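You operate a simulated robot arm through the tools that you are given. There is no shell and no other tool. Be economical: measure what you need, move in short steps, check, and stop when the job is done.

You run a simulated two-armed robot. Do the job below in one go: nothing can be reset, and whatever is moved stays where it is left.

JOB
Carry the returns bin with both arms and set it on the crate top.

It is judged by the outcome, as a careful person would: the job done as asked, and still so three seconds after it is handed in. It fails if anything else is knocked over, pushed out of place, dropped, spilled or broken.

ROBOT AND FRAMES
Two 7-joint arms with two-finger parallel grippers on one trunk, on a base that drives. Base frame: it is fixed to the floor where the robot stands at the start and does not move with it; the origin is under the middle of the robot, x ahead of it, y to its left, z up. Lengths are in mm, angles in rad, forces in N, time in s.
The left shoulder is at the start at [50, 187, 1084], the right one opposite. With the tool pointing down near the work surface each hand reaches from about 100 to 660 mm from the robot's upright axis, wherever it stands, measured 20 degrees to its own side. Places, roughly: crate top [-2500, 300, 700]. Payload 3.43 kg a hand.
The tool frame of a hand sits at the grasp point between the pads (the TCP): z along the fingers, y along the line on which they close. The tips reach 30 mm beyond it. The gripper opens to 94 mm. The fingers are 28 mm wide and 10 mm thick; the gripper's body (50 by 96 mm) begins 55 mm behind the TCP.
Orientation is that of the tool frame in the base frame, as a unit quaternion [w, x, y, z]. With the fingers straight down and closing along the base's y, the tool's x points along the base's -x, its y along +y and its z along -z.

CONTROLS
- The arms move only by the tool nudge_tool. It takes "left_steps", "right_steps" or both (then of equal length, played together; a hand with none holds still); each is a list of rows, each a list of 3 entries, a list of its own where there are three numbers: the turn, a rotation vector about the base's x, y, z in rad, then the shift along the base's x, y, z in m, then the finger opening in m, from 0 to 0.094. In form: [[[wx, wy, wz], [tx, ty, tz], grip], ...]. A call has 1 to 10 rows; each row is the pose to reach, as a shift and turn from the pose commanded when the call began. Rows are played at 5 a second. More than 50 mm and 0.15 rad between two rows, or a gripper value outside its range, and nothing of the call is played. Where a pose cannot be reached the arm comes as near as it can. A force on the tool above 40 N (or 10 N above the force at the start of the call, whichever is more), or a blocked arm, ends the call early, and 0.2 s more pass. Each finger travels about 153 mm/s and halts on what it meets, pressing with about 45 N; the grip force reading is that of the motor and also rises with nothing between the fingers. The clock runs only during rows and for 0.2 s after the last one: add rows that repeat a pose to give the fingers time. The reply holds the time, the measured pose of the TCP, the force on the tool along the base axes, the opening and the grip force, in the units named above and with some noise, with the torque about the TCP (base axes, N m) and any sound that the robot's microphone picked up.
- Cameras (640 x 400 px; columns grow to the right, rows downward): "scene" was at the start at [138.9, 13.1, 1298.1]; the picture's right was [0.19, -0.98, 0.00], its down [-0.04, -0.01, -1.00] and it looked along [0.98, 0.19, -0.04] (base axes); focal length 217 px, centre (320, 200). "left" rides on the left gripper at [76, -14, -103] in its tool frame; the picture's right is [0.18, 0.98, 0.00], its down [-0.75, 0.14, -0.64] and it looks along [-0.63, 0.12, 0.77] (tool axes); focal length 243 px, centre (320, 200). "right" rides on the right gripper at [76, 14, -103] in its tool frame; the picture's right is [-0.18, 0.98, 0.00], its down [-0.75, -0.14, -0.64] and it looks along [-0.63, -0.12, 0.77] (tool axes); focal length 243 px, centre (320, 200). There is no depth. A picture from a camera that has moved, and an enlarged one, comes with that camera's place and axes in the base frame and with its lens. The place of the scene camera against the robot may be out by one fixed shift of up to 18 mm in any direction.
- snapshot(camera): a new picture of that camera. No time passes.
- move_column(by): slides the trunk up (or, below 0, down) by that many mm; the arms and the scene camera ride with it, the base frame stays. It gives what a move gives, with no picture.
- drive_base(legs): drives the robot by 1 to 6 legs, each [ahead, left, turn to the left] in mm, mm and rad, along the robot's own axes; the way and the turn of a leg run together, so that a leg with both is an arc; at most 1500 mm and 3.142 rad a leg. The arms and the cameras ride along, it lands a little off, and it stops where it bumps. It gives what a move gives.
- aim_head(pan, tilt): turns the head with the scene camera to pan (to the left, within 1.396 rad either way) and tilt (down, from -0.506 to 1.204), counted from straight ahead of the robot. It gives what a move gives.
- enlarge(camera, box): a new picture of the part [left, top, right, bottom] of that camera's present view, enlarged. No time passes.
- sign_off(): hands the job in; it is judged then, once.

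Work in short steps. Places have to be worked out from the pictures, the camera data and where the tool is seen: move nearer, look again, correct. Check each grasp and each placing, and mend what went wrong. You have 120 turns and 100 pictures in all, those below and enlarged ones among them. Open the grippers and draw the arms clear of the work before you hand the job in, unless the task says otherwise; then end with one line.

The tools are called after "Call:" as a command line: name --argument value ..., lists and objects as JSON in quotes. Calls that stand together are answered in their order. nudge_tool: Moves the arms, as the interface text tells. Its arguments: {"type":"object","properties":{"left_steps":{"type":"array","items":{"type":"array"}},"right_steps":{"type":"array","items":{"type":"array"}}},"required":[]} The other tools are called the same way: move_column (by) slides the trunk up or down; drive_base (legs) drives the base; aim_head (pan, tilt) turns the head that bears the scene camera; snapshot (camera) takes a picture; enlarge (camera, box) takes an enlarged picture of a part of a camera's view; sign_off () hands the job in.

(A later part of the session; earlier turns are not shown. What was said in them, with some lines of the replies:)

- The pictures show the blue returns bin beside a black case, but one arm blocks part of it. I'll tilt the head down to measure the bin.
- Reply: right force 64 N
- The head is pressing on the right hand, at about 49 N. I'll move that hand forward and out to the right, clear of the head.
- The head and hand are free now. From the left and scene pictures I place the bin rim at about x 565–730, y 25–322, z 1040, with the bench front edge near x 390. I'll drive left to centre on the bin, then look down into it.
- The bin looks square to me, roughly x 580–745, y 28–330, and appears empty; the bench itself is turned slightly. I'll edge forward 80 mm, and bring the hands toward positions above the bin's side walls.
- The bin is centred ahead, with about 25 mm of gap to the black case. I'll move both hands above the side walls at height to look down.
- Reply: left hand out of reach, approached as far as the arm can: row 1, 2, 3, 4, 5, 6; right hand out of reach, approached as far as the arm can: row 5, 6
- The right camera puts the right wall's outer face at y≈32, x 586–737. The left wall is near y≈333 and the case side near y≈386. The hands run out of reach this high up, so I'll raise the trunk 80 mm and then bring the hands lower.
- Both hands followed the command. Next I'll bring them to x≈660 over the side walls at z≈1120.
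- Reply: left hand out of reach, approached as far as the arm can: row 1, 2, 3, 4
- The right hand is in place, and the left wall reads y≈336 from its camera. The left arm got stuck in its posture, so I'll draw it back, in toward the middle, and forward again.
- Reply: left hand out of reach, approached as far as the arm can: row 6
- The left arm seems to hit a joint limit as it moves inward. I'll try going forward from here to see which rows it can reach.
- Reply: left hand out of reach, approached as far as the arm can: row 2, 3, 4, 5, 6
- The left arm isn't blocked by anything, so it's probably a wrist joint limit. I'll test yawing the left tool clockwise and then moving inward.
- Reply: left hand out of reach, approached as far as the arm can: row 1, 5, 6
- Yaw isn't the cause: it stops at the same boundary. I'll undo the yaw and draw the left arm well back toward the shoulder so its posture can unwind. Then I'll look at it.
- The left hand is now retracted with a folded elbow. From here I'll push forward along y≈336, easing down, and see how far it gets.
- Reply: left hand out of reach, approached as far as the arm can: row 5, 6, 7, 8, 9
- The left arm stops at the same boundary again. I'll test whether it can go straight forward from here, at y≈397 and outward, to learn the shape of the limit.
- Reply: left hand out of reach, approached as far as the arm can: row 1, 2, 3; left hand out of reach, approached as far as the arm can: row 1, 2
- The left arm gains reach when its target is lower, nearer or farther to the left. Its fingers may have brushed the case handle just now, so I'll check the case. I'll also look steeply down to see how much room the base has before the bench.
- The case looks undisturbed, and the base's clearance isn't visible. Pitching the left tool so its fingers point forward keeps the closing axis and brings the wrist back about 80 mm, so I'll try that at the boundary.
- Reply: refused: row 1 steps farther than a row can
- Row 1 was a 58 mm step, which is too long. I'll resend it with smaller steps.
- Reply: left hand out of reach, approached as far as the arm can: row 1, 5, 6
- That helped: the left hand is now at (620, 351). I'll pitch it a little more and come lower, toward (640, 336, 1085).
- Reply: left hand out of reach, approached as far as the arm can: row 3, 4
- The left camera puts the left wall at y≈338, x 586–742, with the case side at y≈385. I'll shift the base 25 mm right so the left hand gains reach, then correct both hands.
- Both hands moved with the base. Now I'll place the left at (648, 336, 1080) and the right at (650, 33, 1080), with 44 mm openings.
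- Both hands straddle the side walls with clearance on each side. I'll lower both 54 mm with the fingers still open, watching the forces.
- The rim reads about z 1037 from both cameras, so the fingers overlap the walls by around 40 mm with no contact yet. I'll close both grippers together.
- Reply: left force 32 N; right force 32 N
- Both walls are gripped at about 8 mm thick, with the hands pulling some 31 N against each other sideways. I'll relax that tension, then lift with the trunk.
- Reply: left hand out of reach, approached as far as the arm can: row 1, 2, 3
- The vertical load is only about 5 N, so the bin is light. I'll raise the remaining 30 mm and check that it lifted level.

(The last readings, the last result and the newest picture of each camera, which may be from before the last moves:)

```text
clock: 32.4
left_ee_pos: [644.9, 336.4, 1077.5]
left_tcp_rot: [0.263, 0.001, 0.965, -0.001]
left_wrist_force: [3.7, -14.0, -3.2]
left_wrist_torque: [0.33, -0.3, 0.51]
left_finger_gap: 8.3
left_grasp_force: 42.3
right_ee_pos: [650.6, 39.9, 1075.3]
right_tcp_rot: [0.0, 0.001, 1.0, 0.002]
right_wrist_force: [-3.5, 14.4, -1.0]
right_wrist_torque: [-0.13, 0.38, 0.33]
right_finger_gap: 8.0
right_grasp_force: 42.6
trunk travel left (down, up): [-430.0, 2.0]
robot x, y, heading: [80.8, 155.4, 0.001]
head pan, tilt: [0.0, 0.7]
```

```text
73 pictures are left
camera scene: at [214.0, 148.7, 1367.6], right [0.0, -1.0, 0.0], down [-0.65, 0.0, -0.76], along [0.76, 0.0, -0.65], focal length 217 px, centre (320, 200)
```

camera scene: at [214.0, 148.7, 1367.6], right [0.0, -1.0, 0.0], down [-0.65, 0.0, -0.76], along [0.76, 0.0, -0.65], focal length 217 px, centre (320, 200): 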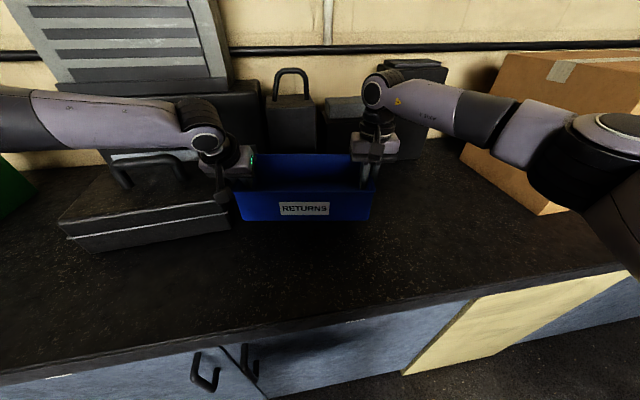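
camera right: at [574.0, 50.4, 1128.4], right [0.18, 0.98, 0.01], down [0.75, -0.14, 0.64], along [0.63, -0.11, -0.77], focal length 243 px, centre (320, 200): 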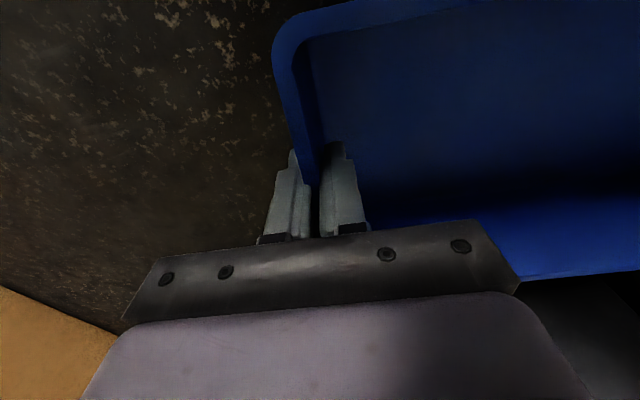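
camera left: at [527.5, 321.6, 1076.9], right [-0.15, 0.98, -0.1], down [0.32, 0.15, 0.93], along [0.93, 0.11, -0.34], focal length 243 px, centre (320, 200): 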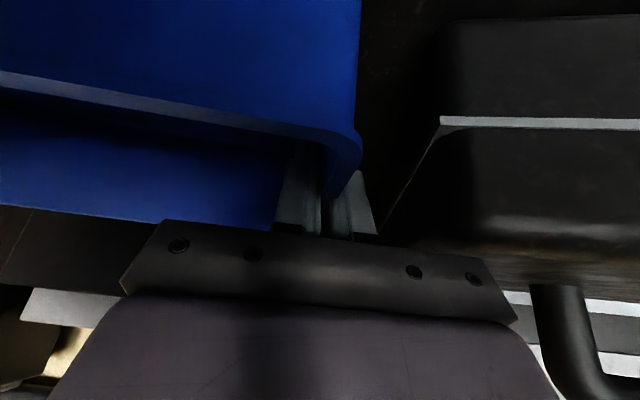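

The bin appears lifted and level, with grips holding. Before driving I'll look left and right for the crate and obstacles.

Call:
aim_head --pan 1.39 --tilt 0.45

Call:
snapshot --camera "scene"

Call:
aim_head --pan -1.39 --tilt 0.45

Call:
snapshot --camera "scene"

```text
clock: 33.9
left_ee_pos: [643.9, 335.1, 1076.2]
left_tcp_rot: [0.263, 0.0, 0.965, -0.002]
left_wrist_force: [3.1, -14.0, -3.3]
left_wrist_torque: [0.35, -0.21, 0.5]
left_finger_gap: 8.1
left_grasp_force: 42.5
right_ee_pos: [650.5, 40.6, 1074.8]
right_tcp_rot: [0.001, 0.001, 1.0, 0.001]
right_wrist_force: [-3.7, 13.5, -1.5]
right_wrist_torque: [-0.14, 0.22, 0.36]
right_finger_gap: 8.2
right_grasp_force: 42.0
trunk travel left (down, up): [-430.0, 2.0]
robot x, y, heading: [81.8, 153.7, 0.002]
head pan, tilt: [1.389, 0.45]
```

```text
72 pictures are left
camera scene: at [145.7, 239.1, 1389.8], right [0.98, -0.18, 0.0], down [-0.08, -0.43, -0.9], along [0.16, 0.89, -0.44], focal length 217 px, centre (320, 200)
```

scene: 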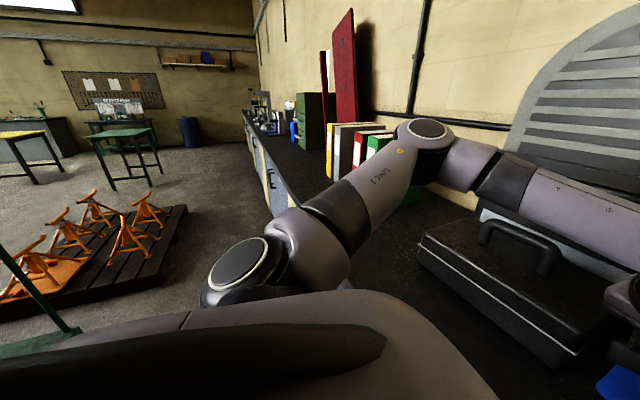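

```text
clock: 36.4
left_ee_pos: [643.7, 335.4, 1078.4]
left_tcp_rot: [0.263, 0.001, 0.965, -0.002]
left_wrist_force: [3.5, -13.1, -3.2]
left_wrist_torque: [0.31, 0.18, 0.52]
left_finger_gap: 8.1
left_grasp_force: 42.1
right_ee_pos: [651.7, 39.5, 1076.3]
right_tcp_rot: [0.001, 0.001, 1.0, 0.002]
right_wrist_force: [-3.4, 12.8, -1.7]
right_wrist_torque: [-0.11, -0.12, 0.37]
right_finger_gap: 8.2
right_grasp_force: 42.0
trunk travel left (down, up): [-430.0, 2.0]
robot x, y, heading: [83.0, 155.1, 0.003]
head pan, tilt: [-1.389, 0.45]
```

```text
71 pictures are left
camera scene: at [145.7, 58.3, 1389.9], right [-0.98, -0.18, 0.0], down [-0.08, 0.43, -0.9], along [0.16, -0.89, -0.44], focal length 217 px, centre (320, 200)
```

scene: 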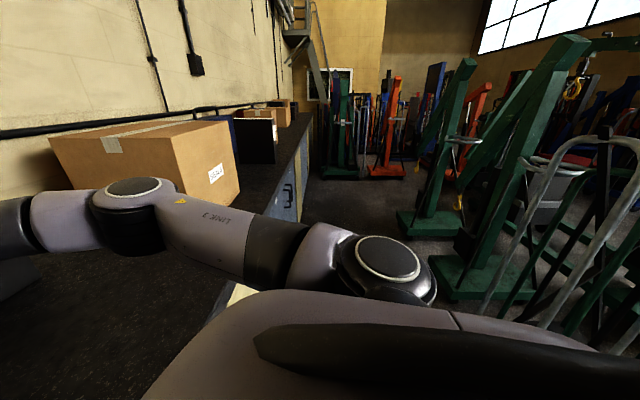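

The floor beside me is clear for at least 1.1 m: green hoists and a hand truck stand to the right rear and a pallet far to the left. I'll back straight away from the bench by 320 mm.

Call:
drive_base --legs '[[-320, 0, 0]]'

Call:
aim_head --pan 0 --tilt 0.7

Call:
snapshot --camera "scene"

```text
clock: 38.5
left_ee_pos: [324.4, 336.9, 1076.7]
left_tcp_rot: [0.263, -0.001, 0.965, -0.001]
left_wrist_force: [2.5, -12.1, -3.2]
left_wrist_torque: [0.3, 0.11, 0.52]
left_finger_gap: 8.3
left_grasp_force: 41.6
right_ee_pos: [331.1, 41.3, 1076.3]
right_tcp_rot: [0.001, -0.001, 1.0, 0.002]
right_wrist_force: [-2.8, 12.8, -1.6]
right_wrist_torque: [-0.08, -0.01, 0.33]
right_finger_gap: 8.1
right_grasp_force: 42.3
trunk travel left (down, up): [-430.0, 2.0]
robot x, y, heading: [-240.0, 153.8, 0.005]
head pan, tilt: [-1.389, 0.45]
```

```text
clock: 40.0
left_ee_pos: [325.5, 337.2, 1076.3]
left_tcp_rot: [0.263, -0.001, 0.965, -0.001]
left_wrist_force: [2.0, -1.1, -2.1]
left_wrist_torque: [0.23, 0.09, 0.43]
left_finger_gap: 8.2
left_grasp_force: 42.4
right_ee_pos: [332.7, 41.0, 1077.2]
right_tcp_rot: [0.001, -0.001, 1.0, 0.001]
right_wrist_force: [-2.7, 1.2, -0.7]
right_wrist_torque: [-0.05, -0.05, 0.29]
right_finger_gap: 8.3
right_grasp_force: 42.3
trunk travel left (down, up): [-430.0, 2.0]
robot x, y, heading: [-242.4, 152.0, 0.005]
head pan, tilt: [0.0, 0.7]
```

```text
70 pictures are left
camera scene: at [-105.0, 148.5, 1367.6], right [0.0, -1.0, 0.0], down [-0.64, 0.0, -0.76], along [0.76, 0.0, -0.64], focal length 217 px, centre (320, 200)
```

scene: 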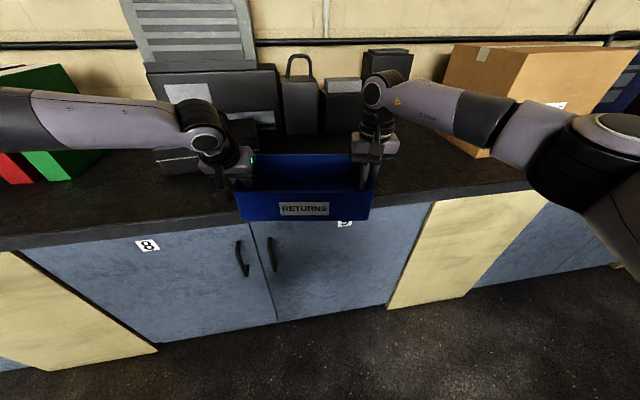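

The bin is held level and clear of the bench. I'll turn left in place by 1.57 rad and then check the view behind.

Call:
drive_base --legs '[[0, 0, 0.785], [0, 0, 0.785]]'

Call:
aim_head --pan 1.2 --tilt 0.4

Call:
snapshot --camera "scene"

```text
clock: 44.5
left_ee_pos: [-421.5, 718.8, 1077.0]
left_tcp_rot: [0.188, -0.681, 0.683, 0.185]
left_wrist_force: [1.6, 2.5, -2.4]
left_wrist_torque: [0.06, 0.25, 0.41]
left_finger_gap: 8.3
left_grasp_force: 42.6
right_ee_pos: [-124.7, 724.2, 1075.9]
right_tcp_rot: [-0.002, -0.706, 0.708, 0.001]
right_wrist_force: [-0.9, -2.2, -2.1]
right_wrist_torque: [-0.13, -0.01, 0.31]
right_finger_gap: 8.3
right_grasp_force: 42.2
trunk travel left (down, up): [-430.0, 2.0]
robot x, y, heading: [-240.2, 152.1, 1.573]
head pan, tilt: [0.0, 0.7]
```

```text
clock: 46.0
left_ee_pos: [-420.9, 718.1, 1077.0]
left_tcp_rot: [0.187, -0.681, 0.683, 0.184]
left_wrist_force: [-0.1, 2.7, -3.1]
left_wrist_torque: [-0.11, 0.24, 0.4]
left_finger_gap: 8.1
left_grasp_force: 42.0
right_ee_pos: [-124.9, 724.0, 1075.4]
right_tcp_rot: [-0.002, -0.706, 0.708, 0.001]
right_wrist_force: [-0.2, -2.2, -1.8]
right_wrist_torque: [0.01, -0.01, 0.3]
right_finger_gap: 8.4
right_grasp_force: 41.6
trunk travel left (down, up): [-430.0, 2.0]
robot x, y, heading: [-239.6, 153.3, 1.573]
head pan, tilt: [1.201, 0.4]
```

```text
69 pictures are left
camera scene: at [-335.0, 240.9, 1394.5], right [0.36, 0.93, 0.0], down [0.36, -0.14, -0.92], along [-0.86, 0.34, -0.39], focal length 217 px, centre (320, 200)
```

scene: 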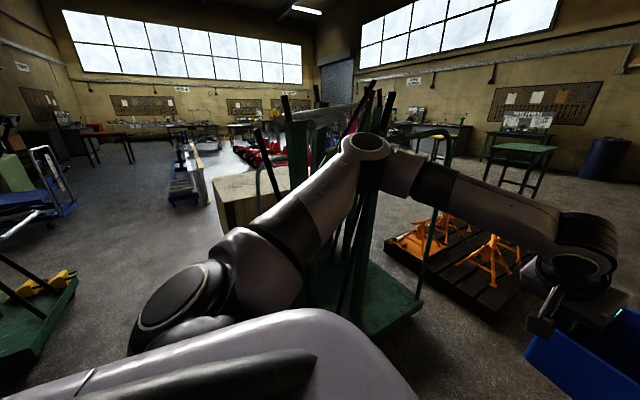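

I can see the wooden crate beyond a green bar trolley, whose base reaches about (-1080, 880). My turning circle of around 700 mm stays clear, so I'll turn the rest of the way to face the crate.

Call:
drive_base --legs '[[0, 0, 0.785], [0, 0, 0.785]]'

Call:
aim_head --pan 0 --tilt 0.35

Call:
snapshot --camera "scene"

```text
clock: 50.5
left_ee_pos: [-807.3, -24.0, 1076.9]
left_tcp_rot: [-0.003, 0.965, -0.005, -0.264]
left_wrist_force: [-2.2, 1.2, -3.1]
left_wrist_torque: [-0.22, 0.08, 0.4]
left_finger_gap: 8.2
left_grasp_force: 42.2
right_ee_pos: [-810.1, 271.2, 1077.1]
right_tcp_rot: [0.001, 1.0, -0.005, 0.0]
right_wrist_force: [2.3, -1.0, -1.9]
right_wrist_torque: [-0.01, -0.11, 0.26]
right_finger_gap: 8.0
right_grasp_force: 42.2
trunk travel left (down, up): [-430.0, 2.0]
robot x, y, heading: [-240.5, 152.7, 3.125]
head pan, tilt: [1.201, 0.4]
```

```text
clock: 51.9
left_ee_pos: [-807.9, -24.2, 1076.2]
left_tcp_rot: [-0.003, 0.965, -0.004, -0.263]
left_wrist_force: [-3.0, 0.8, -3.4]
left_wrist_torque: [-0.23, -0.1, 0.39]
left_finger_gap: 8.3
left_grasp_force: 41.5
right_ee_pos: [-810.6, 270.8, 1076.0]
right_tcp_rot: [0.002, 1.0, -0.005, 0.0]
right_wrist_force: [2.0, -0.2, -2.4]
right_wrist_torque: [0.01, 0.0, 0.26]
right_finger_gap: 8.2
right_grasp_force: 42.4
trunk travel left (down, up): [-430.0, 2.0]
robot x, y, heading: [-238.5, 157.5, 3.134]
head pan, tilt: [0.0, 0.351]
```

```text
68 pictures are left
camera scene: at [-400.9, 149.5, 1399.0], right [0.01, 1.0, 0.0], down [0.34, 0.0, -0.94], along [-0.94, 0.01, -0.34], focal length 217 px, centre (320, 200)
```

scene: 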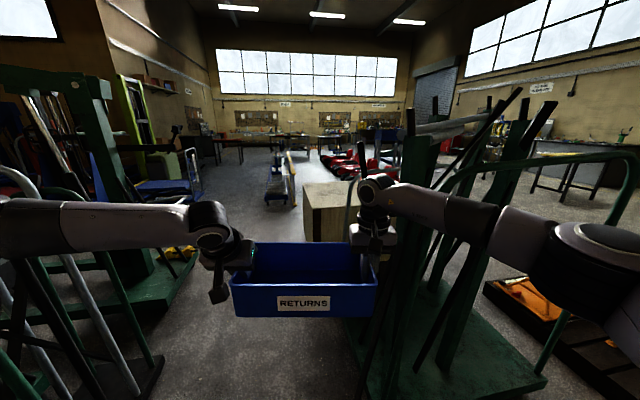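

The way ahead is a corridor: trolley base on the right from about y 355 at x −1080 to −1550, and stands on the left below y≈−840. I'll strafe 350 mm left, toward −y, to line up with the corridor's middle, and look again.

Call:
drive_base --legs '[[0, 350, 0]]'

Call:
snapshot --camera "scene"

Call:
aim_head --pan -0.6 --tilt 0.5

Call:
snapshot --camera "scene"

Call:
aim_head --pan 0.7 --tilt 0.5

Call:
snapshot --camera "scene"

```text
clock: 55.5
left_ee_pos: [-810.2, -371.5, 1077.7]
left_tcp_rot: [-0.003, 0.965, -0.005, -0.263]
left_wrist_force: [-3.1, 0.0, -2.9]
left_wrist_torque: [-0.24, -0.05, 0.4]
left_finger_gap: 8.5
left_grasp_force: 41.7
right_ee_pos: [-814.5, -75.5, 1075.7]
right_tcp_rot: [0.001, 1.0, -0.005, 0.0]
right_wrist_force: [2.3, -0.1, -2.0]
right_wrist_torque: [0.01, 0.04, 0.25]
right_finger_gap: 8.1
right_grasp_force: 42.3
trunk travel left (down, up): [-430.0, 2.0]
robot x, y, heading: [-246.6, -196.0, 3.133]
head pan, tilt: [0.0, 0.351]
```

```text
67 pictures are left
camera scene: at [-404.2, -197.6, 1399.0], right [0.01, 1.0, 0.0], down [0.34, 0.0, -0.94], along [-0.94, 0.01, -0.34], focal length 217 px, centre (320, 200)
```

scene: 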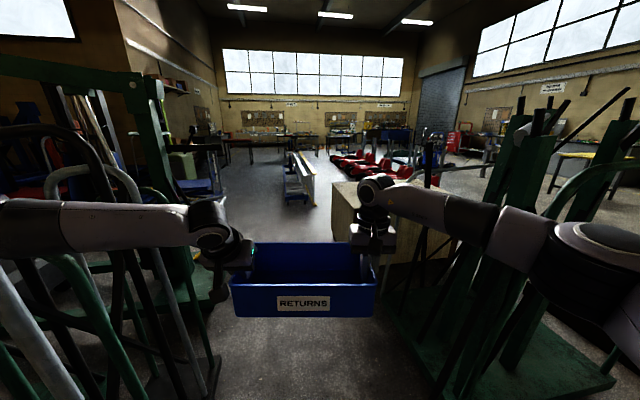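

```text
clock: 56.5
left_ee_pos: [-811.4, -372.4, 1076.9]
left_tcp_rot: [-0.003, 0.965, -0.005, -0.263]
left_wrist_force: [-0.9, -0.2, -3.2]
left_wrist_torque: [-0.24, -0.04, 0.33]
left_finger_gap: 8.1
left_grasp_force: 42.4
right_ee_pos: [-814.4, -74.9, 1076.1]
right_tcp_rot: [0.002, 1.0, -0.005, 0.0]
right_wrist_force: [2.2, -0.1, -1.3]
right_wrist_torque: [0.0, -0.02, 0.27]
right_finger_gap: 7.9
right_grasp_force: 42.3
trunk travel left (down, up): [-430.0, 2.0]
robot x, y, heading: [-244.4, -190.9, 3.131]
head pan, tilt: [-0.6, 0.499]
```

```text
66 pictures are left
camera scene: at [-385.8, -146.3, 1385.4], right [0.57, 0.82, 0.0], down [0.39, -0.27, -0.88], along [-0.72, 0.5, -0.48], focal length 217 px, centre (320, 200)
```

scene: 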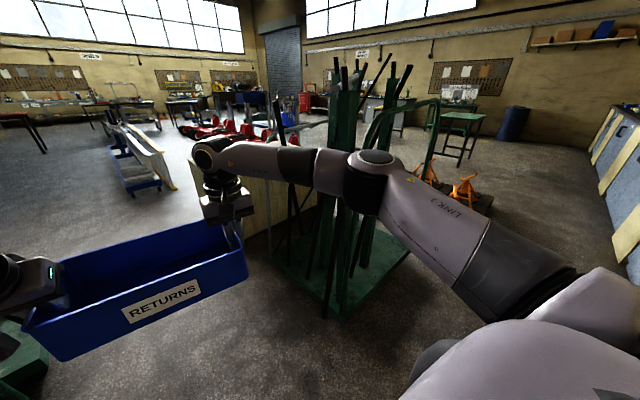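

```text
clock: 57.9
left_ee_pos: [-810.8, -372.3, 1077.0]
left_tcp_rot: [-0.003, 0.965, -0.005, -0.262]
left_wrist_force: [-1.9, -0.4, -3.4]
left_wrist_torque: [-0.24, -0.08, 0.38]
left_finger_gap: 8.4
left_grasp_force: 42.9
right_ee_pos: [-815.1, -75.7, 1076.3]
right_tcp_rot: [0.002, 1.0, -0.006, 0.0]
right_wrist_force: [1.4, -0.5, -1.1]
right_wrist_torque: [0.03, 0.02, 0.22]
right_finger_gap: 8.1
right_grasp_force: 42.4
trunk travel left (down, up): [-430.0, 2.0]
robot x, y, heading: [-248.2, -191.3, 3.128]
head pan, tilt: [0.7, 0.499]
```

```text
65 pictures are left
camera scene: at [-381.3, -256.2, 1385.4], right [-0.64, 0.77, 0.0], down [0.37, 0.3, -0.88], along [-0.68, -0.56, -0.48], focal length 217 px, centre (320, 200)
```

scene: 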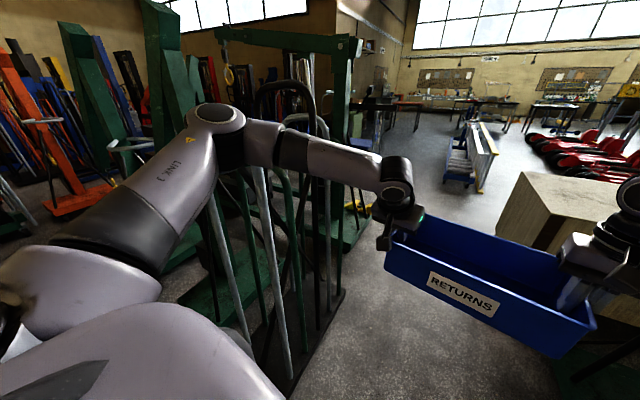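

Robot extents at elbow height are about 540 mm left and 420 mm right. The corridor is about 1215 mm wide and tilted by about 0.185 rad. I'll shift 257 mm right and turn 0.18 rad left to run along its centre line, then verify.

Call:
drive_base --legs '[[0, -257, 0], [0, 0, 0.18]]'

Call:
aim_head --pan 0.7 --tilt 0.5

Call:
snapshot --camera "scene"

Call:
aim_head --pan -0.6 --tilt 0.5

Call:
snapshot --camera "scene"

```text
clock: 61.5
left_ee_pos: [-767.8, -213.3, 1077.4]
left_tcp_rot: [0.021, 0.961, 0.082, -0.263]
left_wrist_force: [-2.5, 0.5, -3.3]
left_wrist_torque: [-0.19, -0.05, 0.35]
left_finger_gap: 8.4
left_grasp_force: 42.5
right_ee_pos: [-824.8, 76.2, 1075.5]
right_tcp_rot: [0.002, 0.996, 0.086, 0.0]
right_wrist_force: [1.8, 0.5, -1.8]
right_wrist_torque: [0.05, -0.07, 0.27]
right_finger_gap: 8.4
right_grasp_force: 42.2
trunk travel left (down, up): [-430.0, 2.0]
robot x, y, heading: [-238.8, 65.1, -2.972]
head pan, tilt: [0.7, 0.499]
```

```text
clock: 62.1
left_ee_pos: [-766.3, -212.9, 1077.5]
left_tcp_rot: [0.021, 0.961, 0.082, -0.263]
left_wrist_force: [-1.4, 0.6, -2.6]
left_wrist_torque: [-0.23, -0.03, 0.29]
left_finger_gap: 8.1
left_grasp_force: 42.4
right_ee_pos: [-825.2, 77.0, 1075.3]
right_tcp_rot: [0.001, 0.996, 0.085, 0.0]
right_wrist_force: [0.9, 0.4, -2.2]
right_wrist_torque: [0.04, -0.07, 0.19]
right_finger_gap: 8.1
right_grasp_force: 41.6
trunk travel left (down, up): [-430.0, 2.0]
robot x, y, heading: [-245.4, 66.7, -2.973]
head pan, tilt: [0.7, 0.499]
```

```text
64 pictures are left
camera scene: at [-366.9, -21.3, 1385.4], right [-0.77, 0.64, 0.0], down [0.31, 0.37, -0.88], along [-0.57, -0.67, -0.48], focal length 217 px, centre (320, 200)
```

scene: 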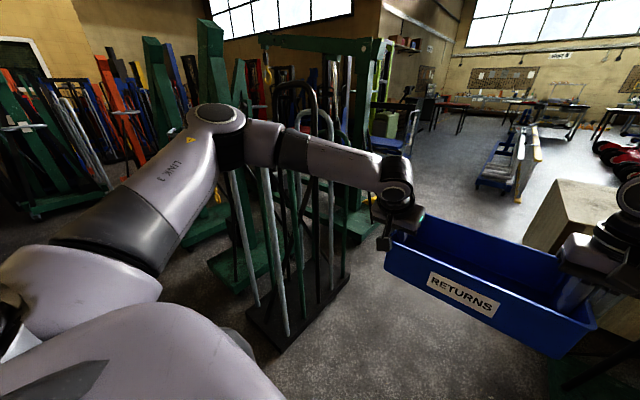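

```text
clock: 63.6
left_ee_pos: [-767.2, -212.5, 1077.6]
left_tcp_rot: [0.021, 0.961, 0.082, -0.262]
left_wrist_force: [-2.5, 0.8, -2.9]
left_wrist_torque: [-0.21, -0.16, 0.36]
left_finger_gap: 8.5
left_grasp_force: 42.3
right_ee_pos: [-824.5, 77.3, 1075.6]
right_tcp_rot: [0.001, 0.996, 0.085, 0.001]
right_wrist_force: [1.5, 1.1, -1.6]
right_wrist_torque: [0.01, 0.04, 0.26]
right_finger_gap: 8.4
right_grasp_force: 42.2
trunk travel left (down, up): [-430.0, 2.0]
robot x, y, heading: [-241.4, 63.2, -2.976]
head pan, tilt: [-0.6, 0.499]
```

```text
63 pictures are left
camera scene: at [-391.0, 86.1, 1385.4], right [0.42, 0.91, 0.0], down [0.44, -0.2, -0.88], along [-0.8, 0.36, -0.48], focal length 217 px, centre (320, 200)
```

scene: 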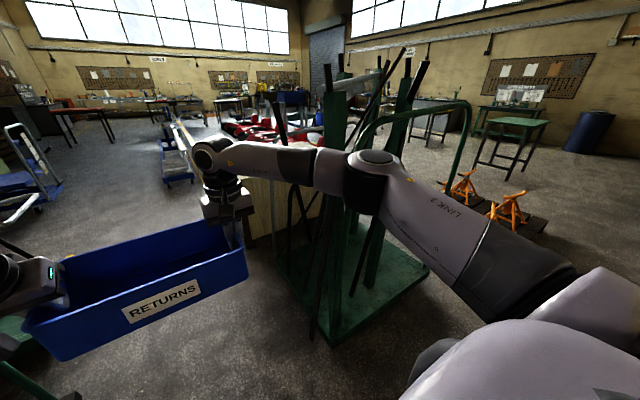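

Positions agree with before: clearance looks like about 120 mm on the left and 65 mm on the right. A black bar on the trolley seems to lean out toward the path, so I'll enlarge that part.

Call:
enlarge --camera "scene" --box '[230, 50, 450, 350]'

```text
1.33 times, centred on (340, 200) of scene
camera zoom: at [-391.0, 86.1, 1385.4], right [0.42, 0.91, 0.0], down [0.44, -0.2, -0.88], along [-0.8, 0.36, -0.48], focal length 289 px, centre (293, 200)
```

zoom: 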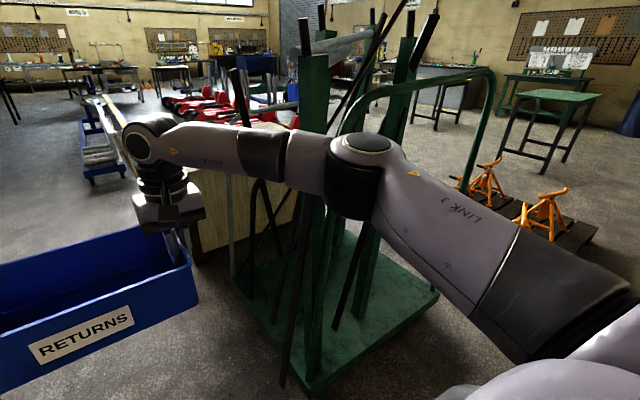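

The trolley's bars stay within about 40 mm of its base edge at worst. I'll bias 30 mm left and drive ahead 450 mm along the corridor, then check.

Call:
drive_base --legs '[[0, 30, 0], [450, 0, 0]]'

Call:
aim_head --pan -0.6 --tilt 0.5

Call:
snapshot --camera "scene"

Call:
aim_head --pan 0.7 --tilt 0.5

Call:
snapshot --camera "scene"

```text
clock: 66.8
left_ee_pos: [-1203.1, -321.2, 1075.9]
left_tcp_rot: [0.021, 0.961, 0.083, -0.263]
left_wrist_force: [-1.6, -0.1, -2.9]
left_wrist_torque: [-0.22, -0.06, 0.33]
left_finger_gap: 8.2
left_grasp_force: 41.8
right_ee_pos: [-1260.5, -31.2, 1075.5]
right_tcp_rot: [0.002, 0.996, 0.087, 0.0]
right_wrist_force: [2.3, 0.1, -1.2]
right_wrist_torque: [0.05, -0.08, 0.24]
right_finger_gap: 8.0
right_grasp_force: 42.6
trunk travel left (down, up): [-430.0, 2.0]
robot x, y, heading: [-680.3, -41.7, -2.965]
head pan, tilt: [-0.6, 0.499]
```

```text
clock: 67.4
left_ee_pos: [-1202.1, -320.2, 1077.8]
left_tcp_rot: [0.022, 0.961, 0.084, -0.261]
left_wrist_force: [-2.5, 0.1, -1.4]
left_wrist_torque: [-0.2, -0.02, 0.28]
left_finger_gap: 8.1
left_grasp_force: 42.0
right_ee_pos: [-1260.2, -30.5, 1075.3]
right_tcp_rot: [0.002, 0.996, 0.087, 0.0]
right_wrist_force: [1.2, -1.0, -1.7]
right_wrist_torque: [0.02, -0.08, 0.18]
right_finger_gap: 8.2
right_grasp_force: 42.3
trunk travel left (down, up): [-430.0, 2.0]
robot x, y, heading: [-674.9, -44.8, -2.964]
head pan, tilt: [-0.6, 0.499]
```

```text
61 pictures are left
camera scene: at [-826.8, -20.5, 1385.4], right [0.41, 0.91, 0.0], down [0.44, -0.2, -0.88], along [-0.8, 0.36, -0.48], focal length 217 px, centre (320, 200)
```

scene: 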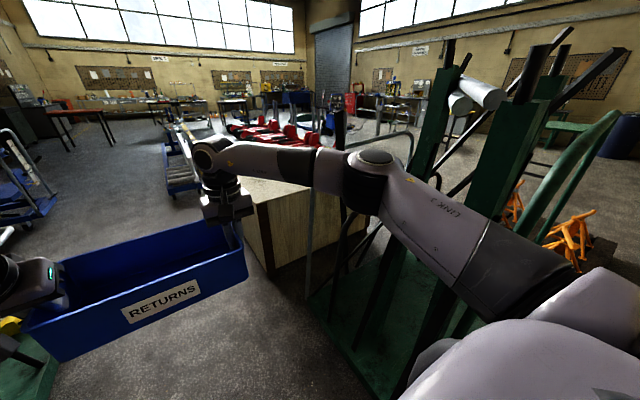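

```text
clock: 68.9
left_ee_pos: [-1201.5, -320.6, 1077.3]
left_tcp_rot: [0.021, 0.961, 0.084, -0.262]
left_wrist_force: [-2.6, 0.4, -4.1]
left_wrist_torque: [-0.2, -0.13, 0.31]
left_finger_gap: 8.3
left_grasp_force: 41.8
right_ee_pos: [-1259.8, -29.7, 1074.3]
right_tcp_rot: [0.002, 0.996, 0.086, 0.0]
right_wrist_force: [2.0, -0.5, -1.8]
right_wrist_torque: [0.04, -0.01, 0.23]
right_finger_gap: 8.2
right_grasp_force: 42.3
trunk travel left (down, up): [-430.0, 2.0]
robot x, y, heading: [-678.2, -43.7, -2.966]
head pan, tilt: [0.7, 0.499]
```

```text
60 pictures are left
camera scene: at [-802.5, -127.9, 1385.4], right [-0.77, 0.64, 0.0], down [0.31, 0.37, -0.88], along [-0.56, -0.67, -0.48], focal length 217 px, centre (320, 200)
```

scene: 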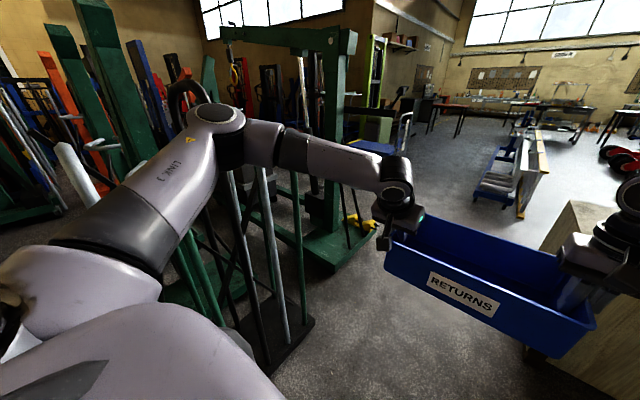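

The trolley and rack stay clear, with over 80 mm on both sides. The crate reads as about 700 × 510 mm, with its near corner at about (−2130, 135) and its left side running to (−2817, −30). The open place to set down from is its left (−y) side, so I'll continue 1000 mm ahead and look again.

Call:
drive_base --legs '[[1000, -12, 0]]'

Call:
aim_head --pan -0.5 --tilt 0.5

Call:
snapshot --camera "scene"

Call:
aim_head --pan 0.7 --tilt 0.5

Call:
snapshot --camera "scene"

```text
clock: 74.1
left_ee_pos: [-2196.7, -476.8, 1076.9]
left_tcp_rot: [0.02, 0.961, 0.081, -0.262]
left_wrist_force: [-2.0, 0.8, -2.5]
left_wrist_torque: [-0.2, -0.12, 0.32]
left_finger_gap: 8.0
left_grasp_force: 42.2
right_ee_pos: [-2251.4, -187.6, 1075.3]
right_tcp_rot: [0.001, 0.996, 0.084, 0.0]
right_wrist_force: [2.0, 0.5, -2.0]
right_wrist_torque: [0.03, -0.03, 0.21]
right_finger_gap: 8.2
right_grasp_force: 41.8
trunk travel left (down, up): [-430.0, 2.0]
robot x, y, heading: [-1673.4, -204.1, -2.969]
head pan, tilt: [0.7, 0.499]
```

```text
clock: 75.5
left_ee_pos: [-2196.8, -476.9, 1077.0]
left_tcp_rot: [0.021, 0.961, 0.081, -0.262]
left_wrist_force: [-1.8, -0.6, -3.8]
left_wrist_torque: [-0.2, -0.1, 0.31]
left_finger_gap: 8.3
left_grasp_force: 42.2
right_ee_pos: [-2251.3, -187.5, 1076.1]
right_tcp_rot: [0.002, 0.996, 0.084, 0.0]
right_wrist_force: [1.5, 0.4, -2.6]
right_wrist_torque: [0.05, -0.01, 0.21]
right_finger_gap: 8.0
right_grasp_force: 42.0
trunk travel left (down, up): [-430.0, 2.0]
robot x, y, heading: [-1672.2, -202.0, -2.967]
head pan, tilt: [-0.499, 0.499]
```

```text
59 pictures are left
camera scene: at [-1822.7, -188.0, 1385.4], right [0.32, 0.95, 0.0], down [0.45, -0.15, -0.88], along [-0.83, 0.28, -0.48], focal length 217 px, centre (320, 200)
```

scene: 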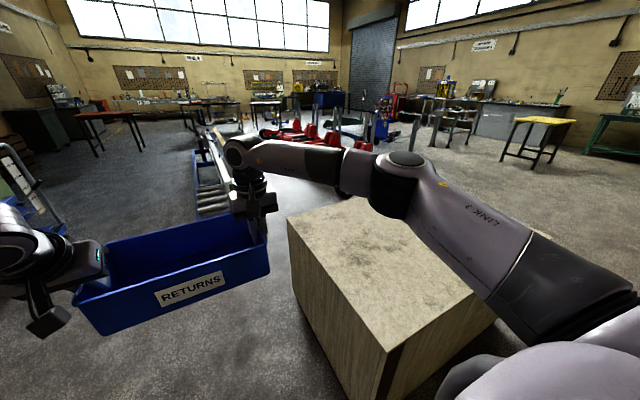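

```text
clock: 76.9
left_ee_pos: [-2197.2, -478.6, 1075.7]
left_tcp_rot: [0.022, 0.961, 0.081, -0.262]
left_wrist_force: [-1.3, 0.1, -3.2]
left_wrist_torque: [-0.17, -0.1, 0.34]
left_finger_gap: 8.3
left_grasp_force: 42.5
right_ee_pos: [-2253.3, -187.7, 1074.6]
right_tcp_rot: [0.002, 0.996, 0.084, 0.0]
right_wrist_force: [1.9, 0.2, -1.3]
right_wrist_torque: [0.02, 0.01, 0.2]
right_finger_gap: 8.1
right_grasp_force: 42.4
trunk travel left (down, up): [-430.0, 2.0]
robot x, y, heading: [-1671.1, -204.2, -2.972]
head pan, tilt: [0.7, 0.499]
```

```text
58 pictures are left
camera scene: at [-1795.5, -286.8, 1385.4], right [-0.76, 0.65, 0.0], down [0.31, 0.37, -0.88], along [-0.57, -0.67, -0.48], focal length 217 px, centre (320, 200)
```

scene: 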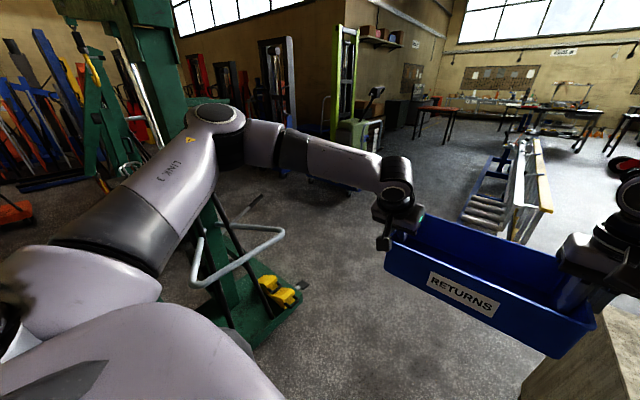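

The crate top is clear, with corners near (−2082, 107), (−2866, −34) and (−2142, 544), and the hoist on the left is over 700 mm from my turning point. I'll drive to about (−2361, −345), parallel to the crate's long side, and turn right to face it.

Call:
drive_base --legs '[[703, 21, 0], [0, 0, -0.78], [0, 0, -0.785]]'

Call:
aim_head --pan 0 --tilt 0.8

Call:
snapshot --camera "scene"

```text
clock: 84.8
left_ee_pos: [-2632.9, 184.0, 1076.4]
left_tcp_rot: [-0.169, 0.74, -0.619, -0.201]
left_wrist_force: [0.0, 1.4, -3.6]
left_wrist_torque: [-0.17, 0.16, 0.33]
left_finger_gap: 8.3
left_grasp_force: 42.0
right_ee_pos: [-2342.9, 243.1, 1075.9]
right_tcp_rot: [0.002, 0.767, -0.642, -0.001]
right_wrist_force: [0.2, -1.6, -0.8]
right_wrist_torque: [0.05, 0.0, 0.18]
right_finger_gap: 8.1
right_grasp_force: 41.8
trunk travel left (down, up): [-430.0, 2.0]
robot x, y, heading: [-2352.2, -338.8, 1.748]
head pan, tilt: [0.7, 0.499]
```

```text
clock: 85.9
left_ee_pos: [-2634.5, 185.9, 1076.4]
left_tcp_rot: [-0.169, 0.739, -0.62, -0.201]
left_wrist_force: [-0.4, 1.4, -3.2]
left_wrist_torque: [-0.05, 0.17, 0.26]
left_finger_gap: 8.2
left_grasp_force: 42.1
right_ee_pos: [-2343.0, 242.5, 1075.5]
right_tcp_rot: [0.002, 0.767, -0.642, -0.001]
right_wrist_force: [0.0, -0.9, -1.5]
right_wrist_torque: [-0.07, -0.03, 0.18]
right_finger_gap: 8.2
right_grasp_force: 42.8
trunk travel left (down, up): [-430.0, 2.0]
robot x, y, heading: [-2354.0, -340.2, 1.749]
head pan, tilt: [0.0, 0.799]
```

```text
57 pictures are left
camera scene: at [-2388.4, -207.1, 1359.4], right [0.98, 0.18, 0.0], down [0.13, -0.71, -0.7], along [-0.12, 0.69, -0.72], focal length 217 px, centre (320, 200)
```

scene: 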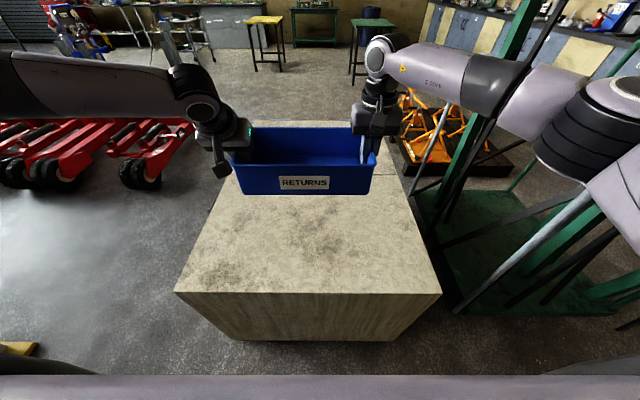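

I'm facing the crate, and the bin hangs above its top with the near edge around 100 mm inside the crate's edge. The bin's underside is near z 1000, so I'll lower the trunk 240 mm and re-check.

Call:
move_column --by -240

Call:
snapshot --camera "scene"

Call:
snapshot --camera "left"

Call:
snapshot --camera "right"

```text
clock: 88.4
left_ee_pos: [-2633.6, 185.0, 837.1]
left_tcp_rot: [-0.169, 0.739, -0.62, -0.201]
left_wrist_force: [0.1, 1.6, -3.1]
left_wrist_torque: [-0.06, 0.16, 0.26]
left_finger_gap: 8.4
left_grasp_force: 42.1
right_ee_pos: [-2342.8, 243.0, 835.6]
right_tcp_rot: [0.002, 0.767, -0.642, 0.0]
right_wrist_force: [-0.4, -1.7, -1.2]
right_wrist_torque: [0.0, -0.03, 0.18]
right_finger_gap: 8.2
right_grasp_force: 42.6
trunk travel left (down, up): [-190.0, 242.0]
robot x, y, heading: [-2357.4, -336.8, 1.746]
head pan, tilt: [0.0, 0.799]
```

```text
56 pictures are left
camera scene: at [-2388.3, -207.3, 1119.5], right [0.98, 0.17, 0.0], down [0.13, -0.71, -0.7], along [-0.12, 0.69, -0.72], focal length 217 px, centre (320, 200)
```

scene: 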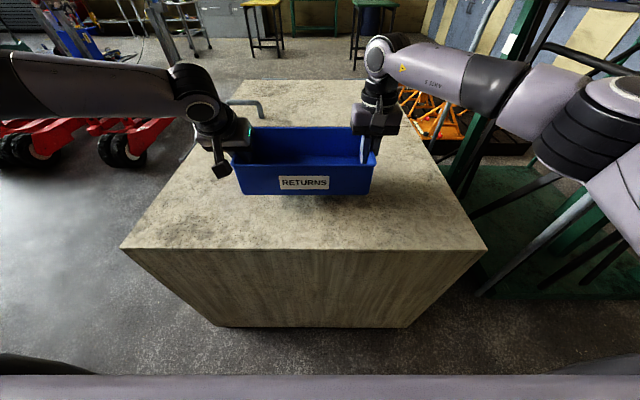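

```text
55 pictures are left
camera left: at [-2599.3, 71.7, 887.2], right [-0.94, -0.33, -0.1], down [-0.2, 0.29, 0.94], along [-0.28, 0.9, -0.34], focal length 243 px, centre (320, 200)
```

left: 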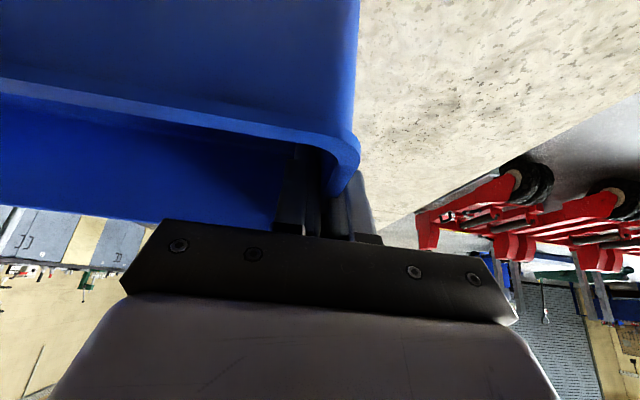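

```text
54 pictures are left
camera right: at [-2343.2, 164.6, 938.0], right [-1.0, 0.01, 0.0], down [0.01, 0.77, 0.64], along [0.0, 0.64, -0.77], focal length 243 px, centre (320, 200)
```

right: 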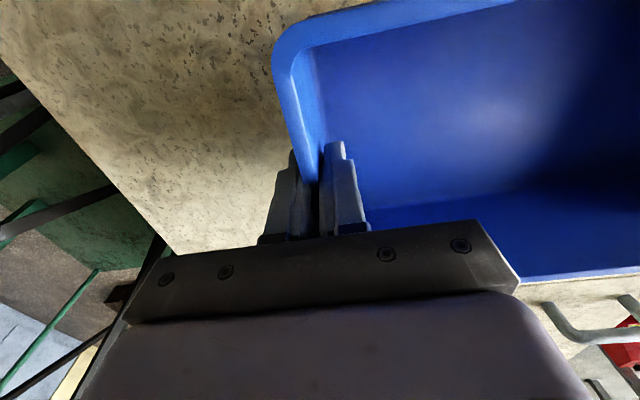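

The bin hangs over clear crate top, and the grey handle near y≈600 is well away. The underside is around z 760, so I'll lower 45 mm and then creep.

Call:
move_column --by -45

Call:
move_column --by -8

```text
clock: 89.3
left_ee_pos: [-2633.6, 184.1, 791.4]
left_tcp_rot: [-0.169, 0.739, -0.62, -0.201]
left_wrist_force: [-0.1, 1.9, -2.6]
left_wrist_torque: [-0.11, 0.19, 0.28]
left_finger_gap: 8.3
left_grasp_force: 42.0
right_ee_pos: [-2343.5, 242.6, 789.7]
right_tcp_rot: [0.001, 0.767, -0.642, -0.001]
right_wrist_force: [0.2, -0.7, -1.1]
right_wrist_torque: [-0.01, -0.02, 0.21]
right_finger_gap: 8.1
right_grasp_force: 41.8
trunk travel left (down, up): [-145.0, 287.0]
robot x, y, heading: [-2356.0, -340.0, 1.745]
head pan, tilt: [0.0, 0.799]
```

```text
clock: 89.9
left_ee_pos: [-2634.0, 183.9, 788.6]
left_tcp_rot: [-0.174, 0.739, -0.619, -0.203]
left_wrist_force: [-2.6, 3.7, 13.2]
left_wrist_torque: [-1.29, -0.08, 0.15]
left_finger_gap: 8.5
left_grasp_force: 42.6
right_ee_pos: [-2343.7, 242.7, 787.8]
right_tcp_rot: [0.0, 0.766, -0.643, -0.004]
right_wrist_force: [-0.8, 3.2, 23.1]
right_wrist_torque: [-0.88, -0.33, 0.22]
right_finger_gap: 8.3
right_grasp_force: 42.6
trunk travel left (down, up): [-137.0, 295.0]
robot x, y, heading: [-2352.1, -338.8, 1.748]
head pan, tilt: [0.0, 0.799]
```

The bin has touched down, with upward forces of 13 and 23 N. I'll ease back up 4 mm to take off the excess pressing, then check.

Call:
move_column --by 4

Call:
snapshot --camera "scene"

```text
clock: 90.4
left_ee_pos: [-2633.1, 184.3, 788.7]
left_tcp_rot: [-0.171, 0.739, -0.62, -0.201]
left_wrist_force: [-1.2, 4.3, 2.8]
left_wrist_torque: [1.24, 0.33, 0.39]
left_finger_gap: 8.0
left_grasp_force: 42.3
right_ee_pos: [-2344.3, 242.6, 788.0]
right_tcp_rot: [0.0, 0.766, -0.643, -0.003]
right_wrist_force: [0.1, 3.7, 14.1]
right_wrist_torque: [1.15, 0.14, 0.3]
right_finger_gap: 8.2
right_grasp_force: 42.3
trunk travel left (down, up): [-141.0, 291.0]
robot x, y, heading: [-2356.5, -339.6, 1.748]
head pan, tilt: [0.0, 0.799]
```

```text
53 pictures are left
camera scene: at [-2388.1, -208.6, 1070.6], right [0.98, 0.17, 0.0], down [0.13, -0.7, -0.7], along [-0.12, 0.69, -0.72], focal length 217 px, centre (320, 200)
```

scene: 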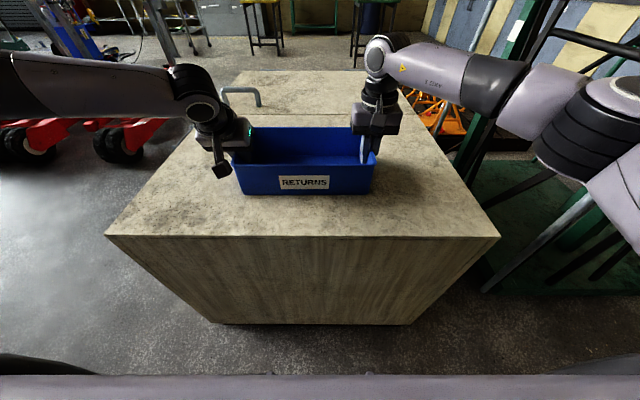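

The bin sits flat on the crate top, well inside its edges. I'll open both grippers to 44 mm and then check the readings.

Call:
nudge_tool --left_steps '[[[0, 0, 0], [0, 0, 0], 0.02], [[0, 0, 0], [0, 0, 0], 0.044], [[0, 0, 0], [0, 0, 0], 0.044]]' --right_steps '[[[0, 0, 0], [0, 0, 0], 0.02], [[0, 0, 0], [0, 0, 0], 0.044], [[0, 0, 0], [0, 0, 0], 0.044]]'

Call:
snapshot --camera "left"

Call:
snapshot --camera "right"

```text
clock: 91.2
left_ee_pos: [-2632.9, 183.9, 787.5]
left_tcp_rot: [-0.17, 0.739, -0.62, -0.201]
left_wrist_force: [-0.1, -0.8, -0.6]
left_wrist_torque: [0.03, 0.01, 0.03]
left_finger_gap: 44.1
left_grasp_force: 0.0
right_ee_pos: [-2344.1, 243.1, 787.3]
right_tcp_rot: [0.002, 0.766, -0.642, -0.001]
right_wrist_force: [0.0, -0.1, 0.4]
right_wrist_torque: [0.01, -0.04, -0.01]
right_finger_gap: 44.0
right_grasp_force: 0.1
trunk travel left (down, up): [-141.0, 291.0]
robot x, y, heading: [-2354.5, -341.5, 1.745]
head pan, tilt: [0.0, 0.799]
```

```text
52 pictures are left
camera left: at [-2599.2, 71.4, 838.3], right [-0.94, -0.33, -0.1], down [-0.2, 0.29, 0.94], along [-0.28, 0.9, -0.34], focal length 243 px, centre (320, 200)
```

left: 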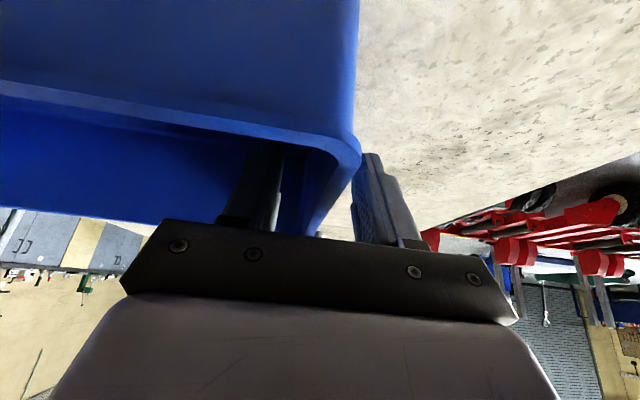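

```text
51 pictures are left
camera right: at [-2343.2, 164.3, 888.9], right [-1.0, 0.01, 0.0], down [0.01, 0.77, 0.64], along [0.0, 0.64, -0.77], focal length 243 px, centre (320, 200)
```

right: 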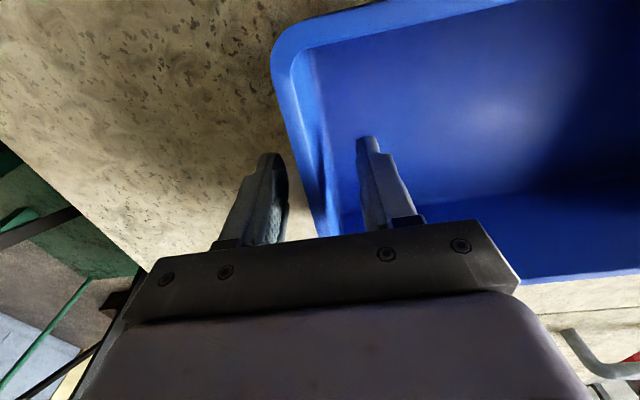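

Both hands are free of the walls with no force showing. I'll raise the trunk 150 mm straight up to draw them clear.

Call:
move_column --by 150

Call:
snapshot --camera "scene"

```text
clock: 92.9
left_ee_pos: [-2634.1, 182.9, 937.4]
left_tcp_rot: [-0.17, 0.739, -0.621, -0.2]
left_wrist_force: [-0.3, 0.0, -0.2]
left_wrist_torque: [-0.01, -0.05, -0.03]
left_finger_gap: 44.0
left_grasp_force: 0.0
right_ee_pos: [-2343.3, 242.7, 937.1]
right_tcp_rot: [0.001, 0.767, -0.642, -0.001]
right_wrist_force: [-1.1, -0.5, -0.9]
right_wrist_torque: [0.03, -0.04, 0.03]
right_finger_gap: 44.2
right_grasp_force: 0.0
trunk travel left (down, up): [-291.0, 141.0]
robot x, y, heading: [-2351.3, -340.4, 1.746]
head pan, tilt: [0.0, 0.799]
```

```text
50 pictures are left
camera scene: at [-2388.2, -207.5, 1220.4], right [0.98, 0.17, 0.0], down [0.13, -0.71, -0.7], along [-0.12, 0.69, -0.72], focal length 217 px, centre (320, 200)
```

scene: 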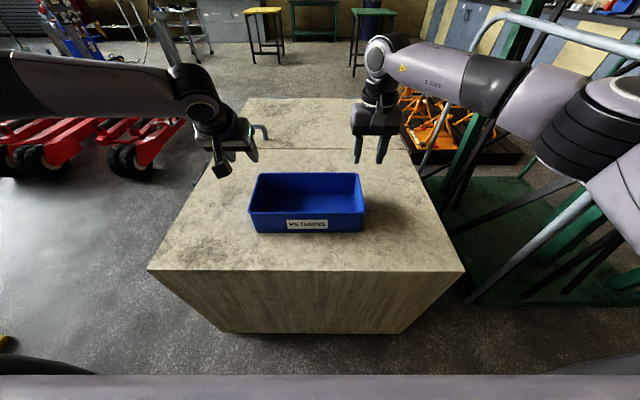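

The bin stands level on the crate top, with the hands above it. I'll open the grippers fully and back off 150 mm; there's about 400 mm free behind me.

Call:
nudge_tool --left_steps '[[[0, 0, 0], [0, 0, 0.01], 0.094], [[0, 0, 0], [0, 0, 0.01], 0.094]]' --right_steps '[[[0, 0, 0], [0, 0, 0.01], 0.094], [[0, 0, 0], [0, 0, 0.01], 0.094]]'

Call:
drive_base --legs '[[-150, 0, 0]]'

Call:
snapshot --camera "scene"

```text
clock: 93.5
left_ee_pos: [-2633.7, 184.3, 947.3]
left_tcp_rot: [-0.17, 0.739, -0.62, -0.2]
left_wrist_force: [0.6, -0.4, -0.7]
left_wrist_torque: [-0.02, 0.01, -0.01]
left_finger_gap: 94.0
left_grasp_force: 0.1
right_ee_pos: [-2343.5, 241.5, 946.3]
right_tcp_rot: [0.001, 0.766, -0.643, -0.002]
right_wrist_force: [0.3, 0.1, -0.2]
right_wrist_torque: [-0.02, 0.01, 0.01]
right_finger_gap: 93.9
right_grasp_force: 0.0
trunk travel left (down, up): [-291.0, 141.0]
robot x, y, heading: [-2353.1, -339.8, 1.745]
head pan, tilt: [0.0, 0.799]
```

```text
clock: 94.9
left_ee_pos: [-2607.1, 37.4, 947.7]
left_tcp_rot: [-0.17, 0.74, -0.62, -0.2]
left_wrist_force: [0.5, 0.3, 0.6]
left_wrist_torque: [0.01, 0.03, -0.01]
left_finger_gap: 93.9
left_grasp_force: 0.1
right_ee_pos: [-2316.6, 94.9, 946.8]
right_tcp_rot: [0.001, 0.766, -0.643, -0.001]
right_wrist_force: [0.0, 0.3, -0.1]
right_wrist_torque: [-0.02, -0.02, 0.0]
right_finger_gap: 93.9
right_grasp_force: 0.1
trunk travel left (down, up): [-291.0, 141.0]
robot x, y, heading: [-2332.2, -487.6, 1.741]
head pan, tilt: [0.0, 0.799]
```

```text
49 pictures are left
camera scene: at [-2361.9, -355.6, 1220.6], right [0.98, 0.17, 0.0], down [0.12, -0.71, -0.7], along [-0.12, 0.69, -0.72], focal length 217 px, centre (320, 200)
```

scene: 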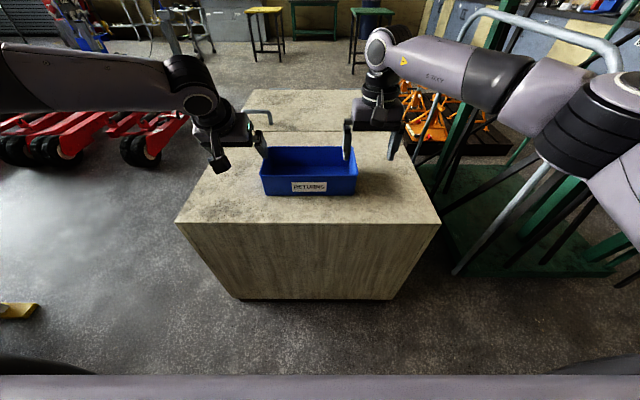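

The bin rests upright on the crate top, the grippers are open and clear, and nothing around it looks disturbed. I'm handing the job in.

Call:
sign_off

```text
The job is handed in.
```

The returns bin was carried with both arms and now stands upright on the crate top, with both grippers open and clear of it. Early on, the left fingers brushed something over the black case, probably its handle; the case looked unmoved in the next picture.
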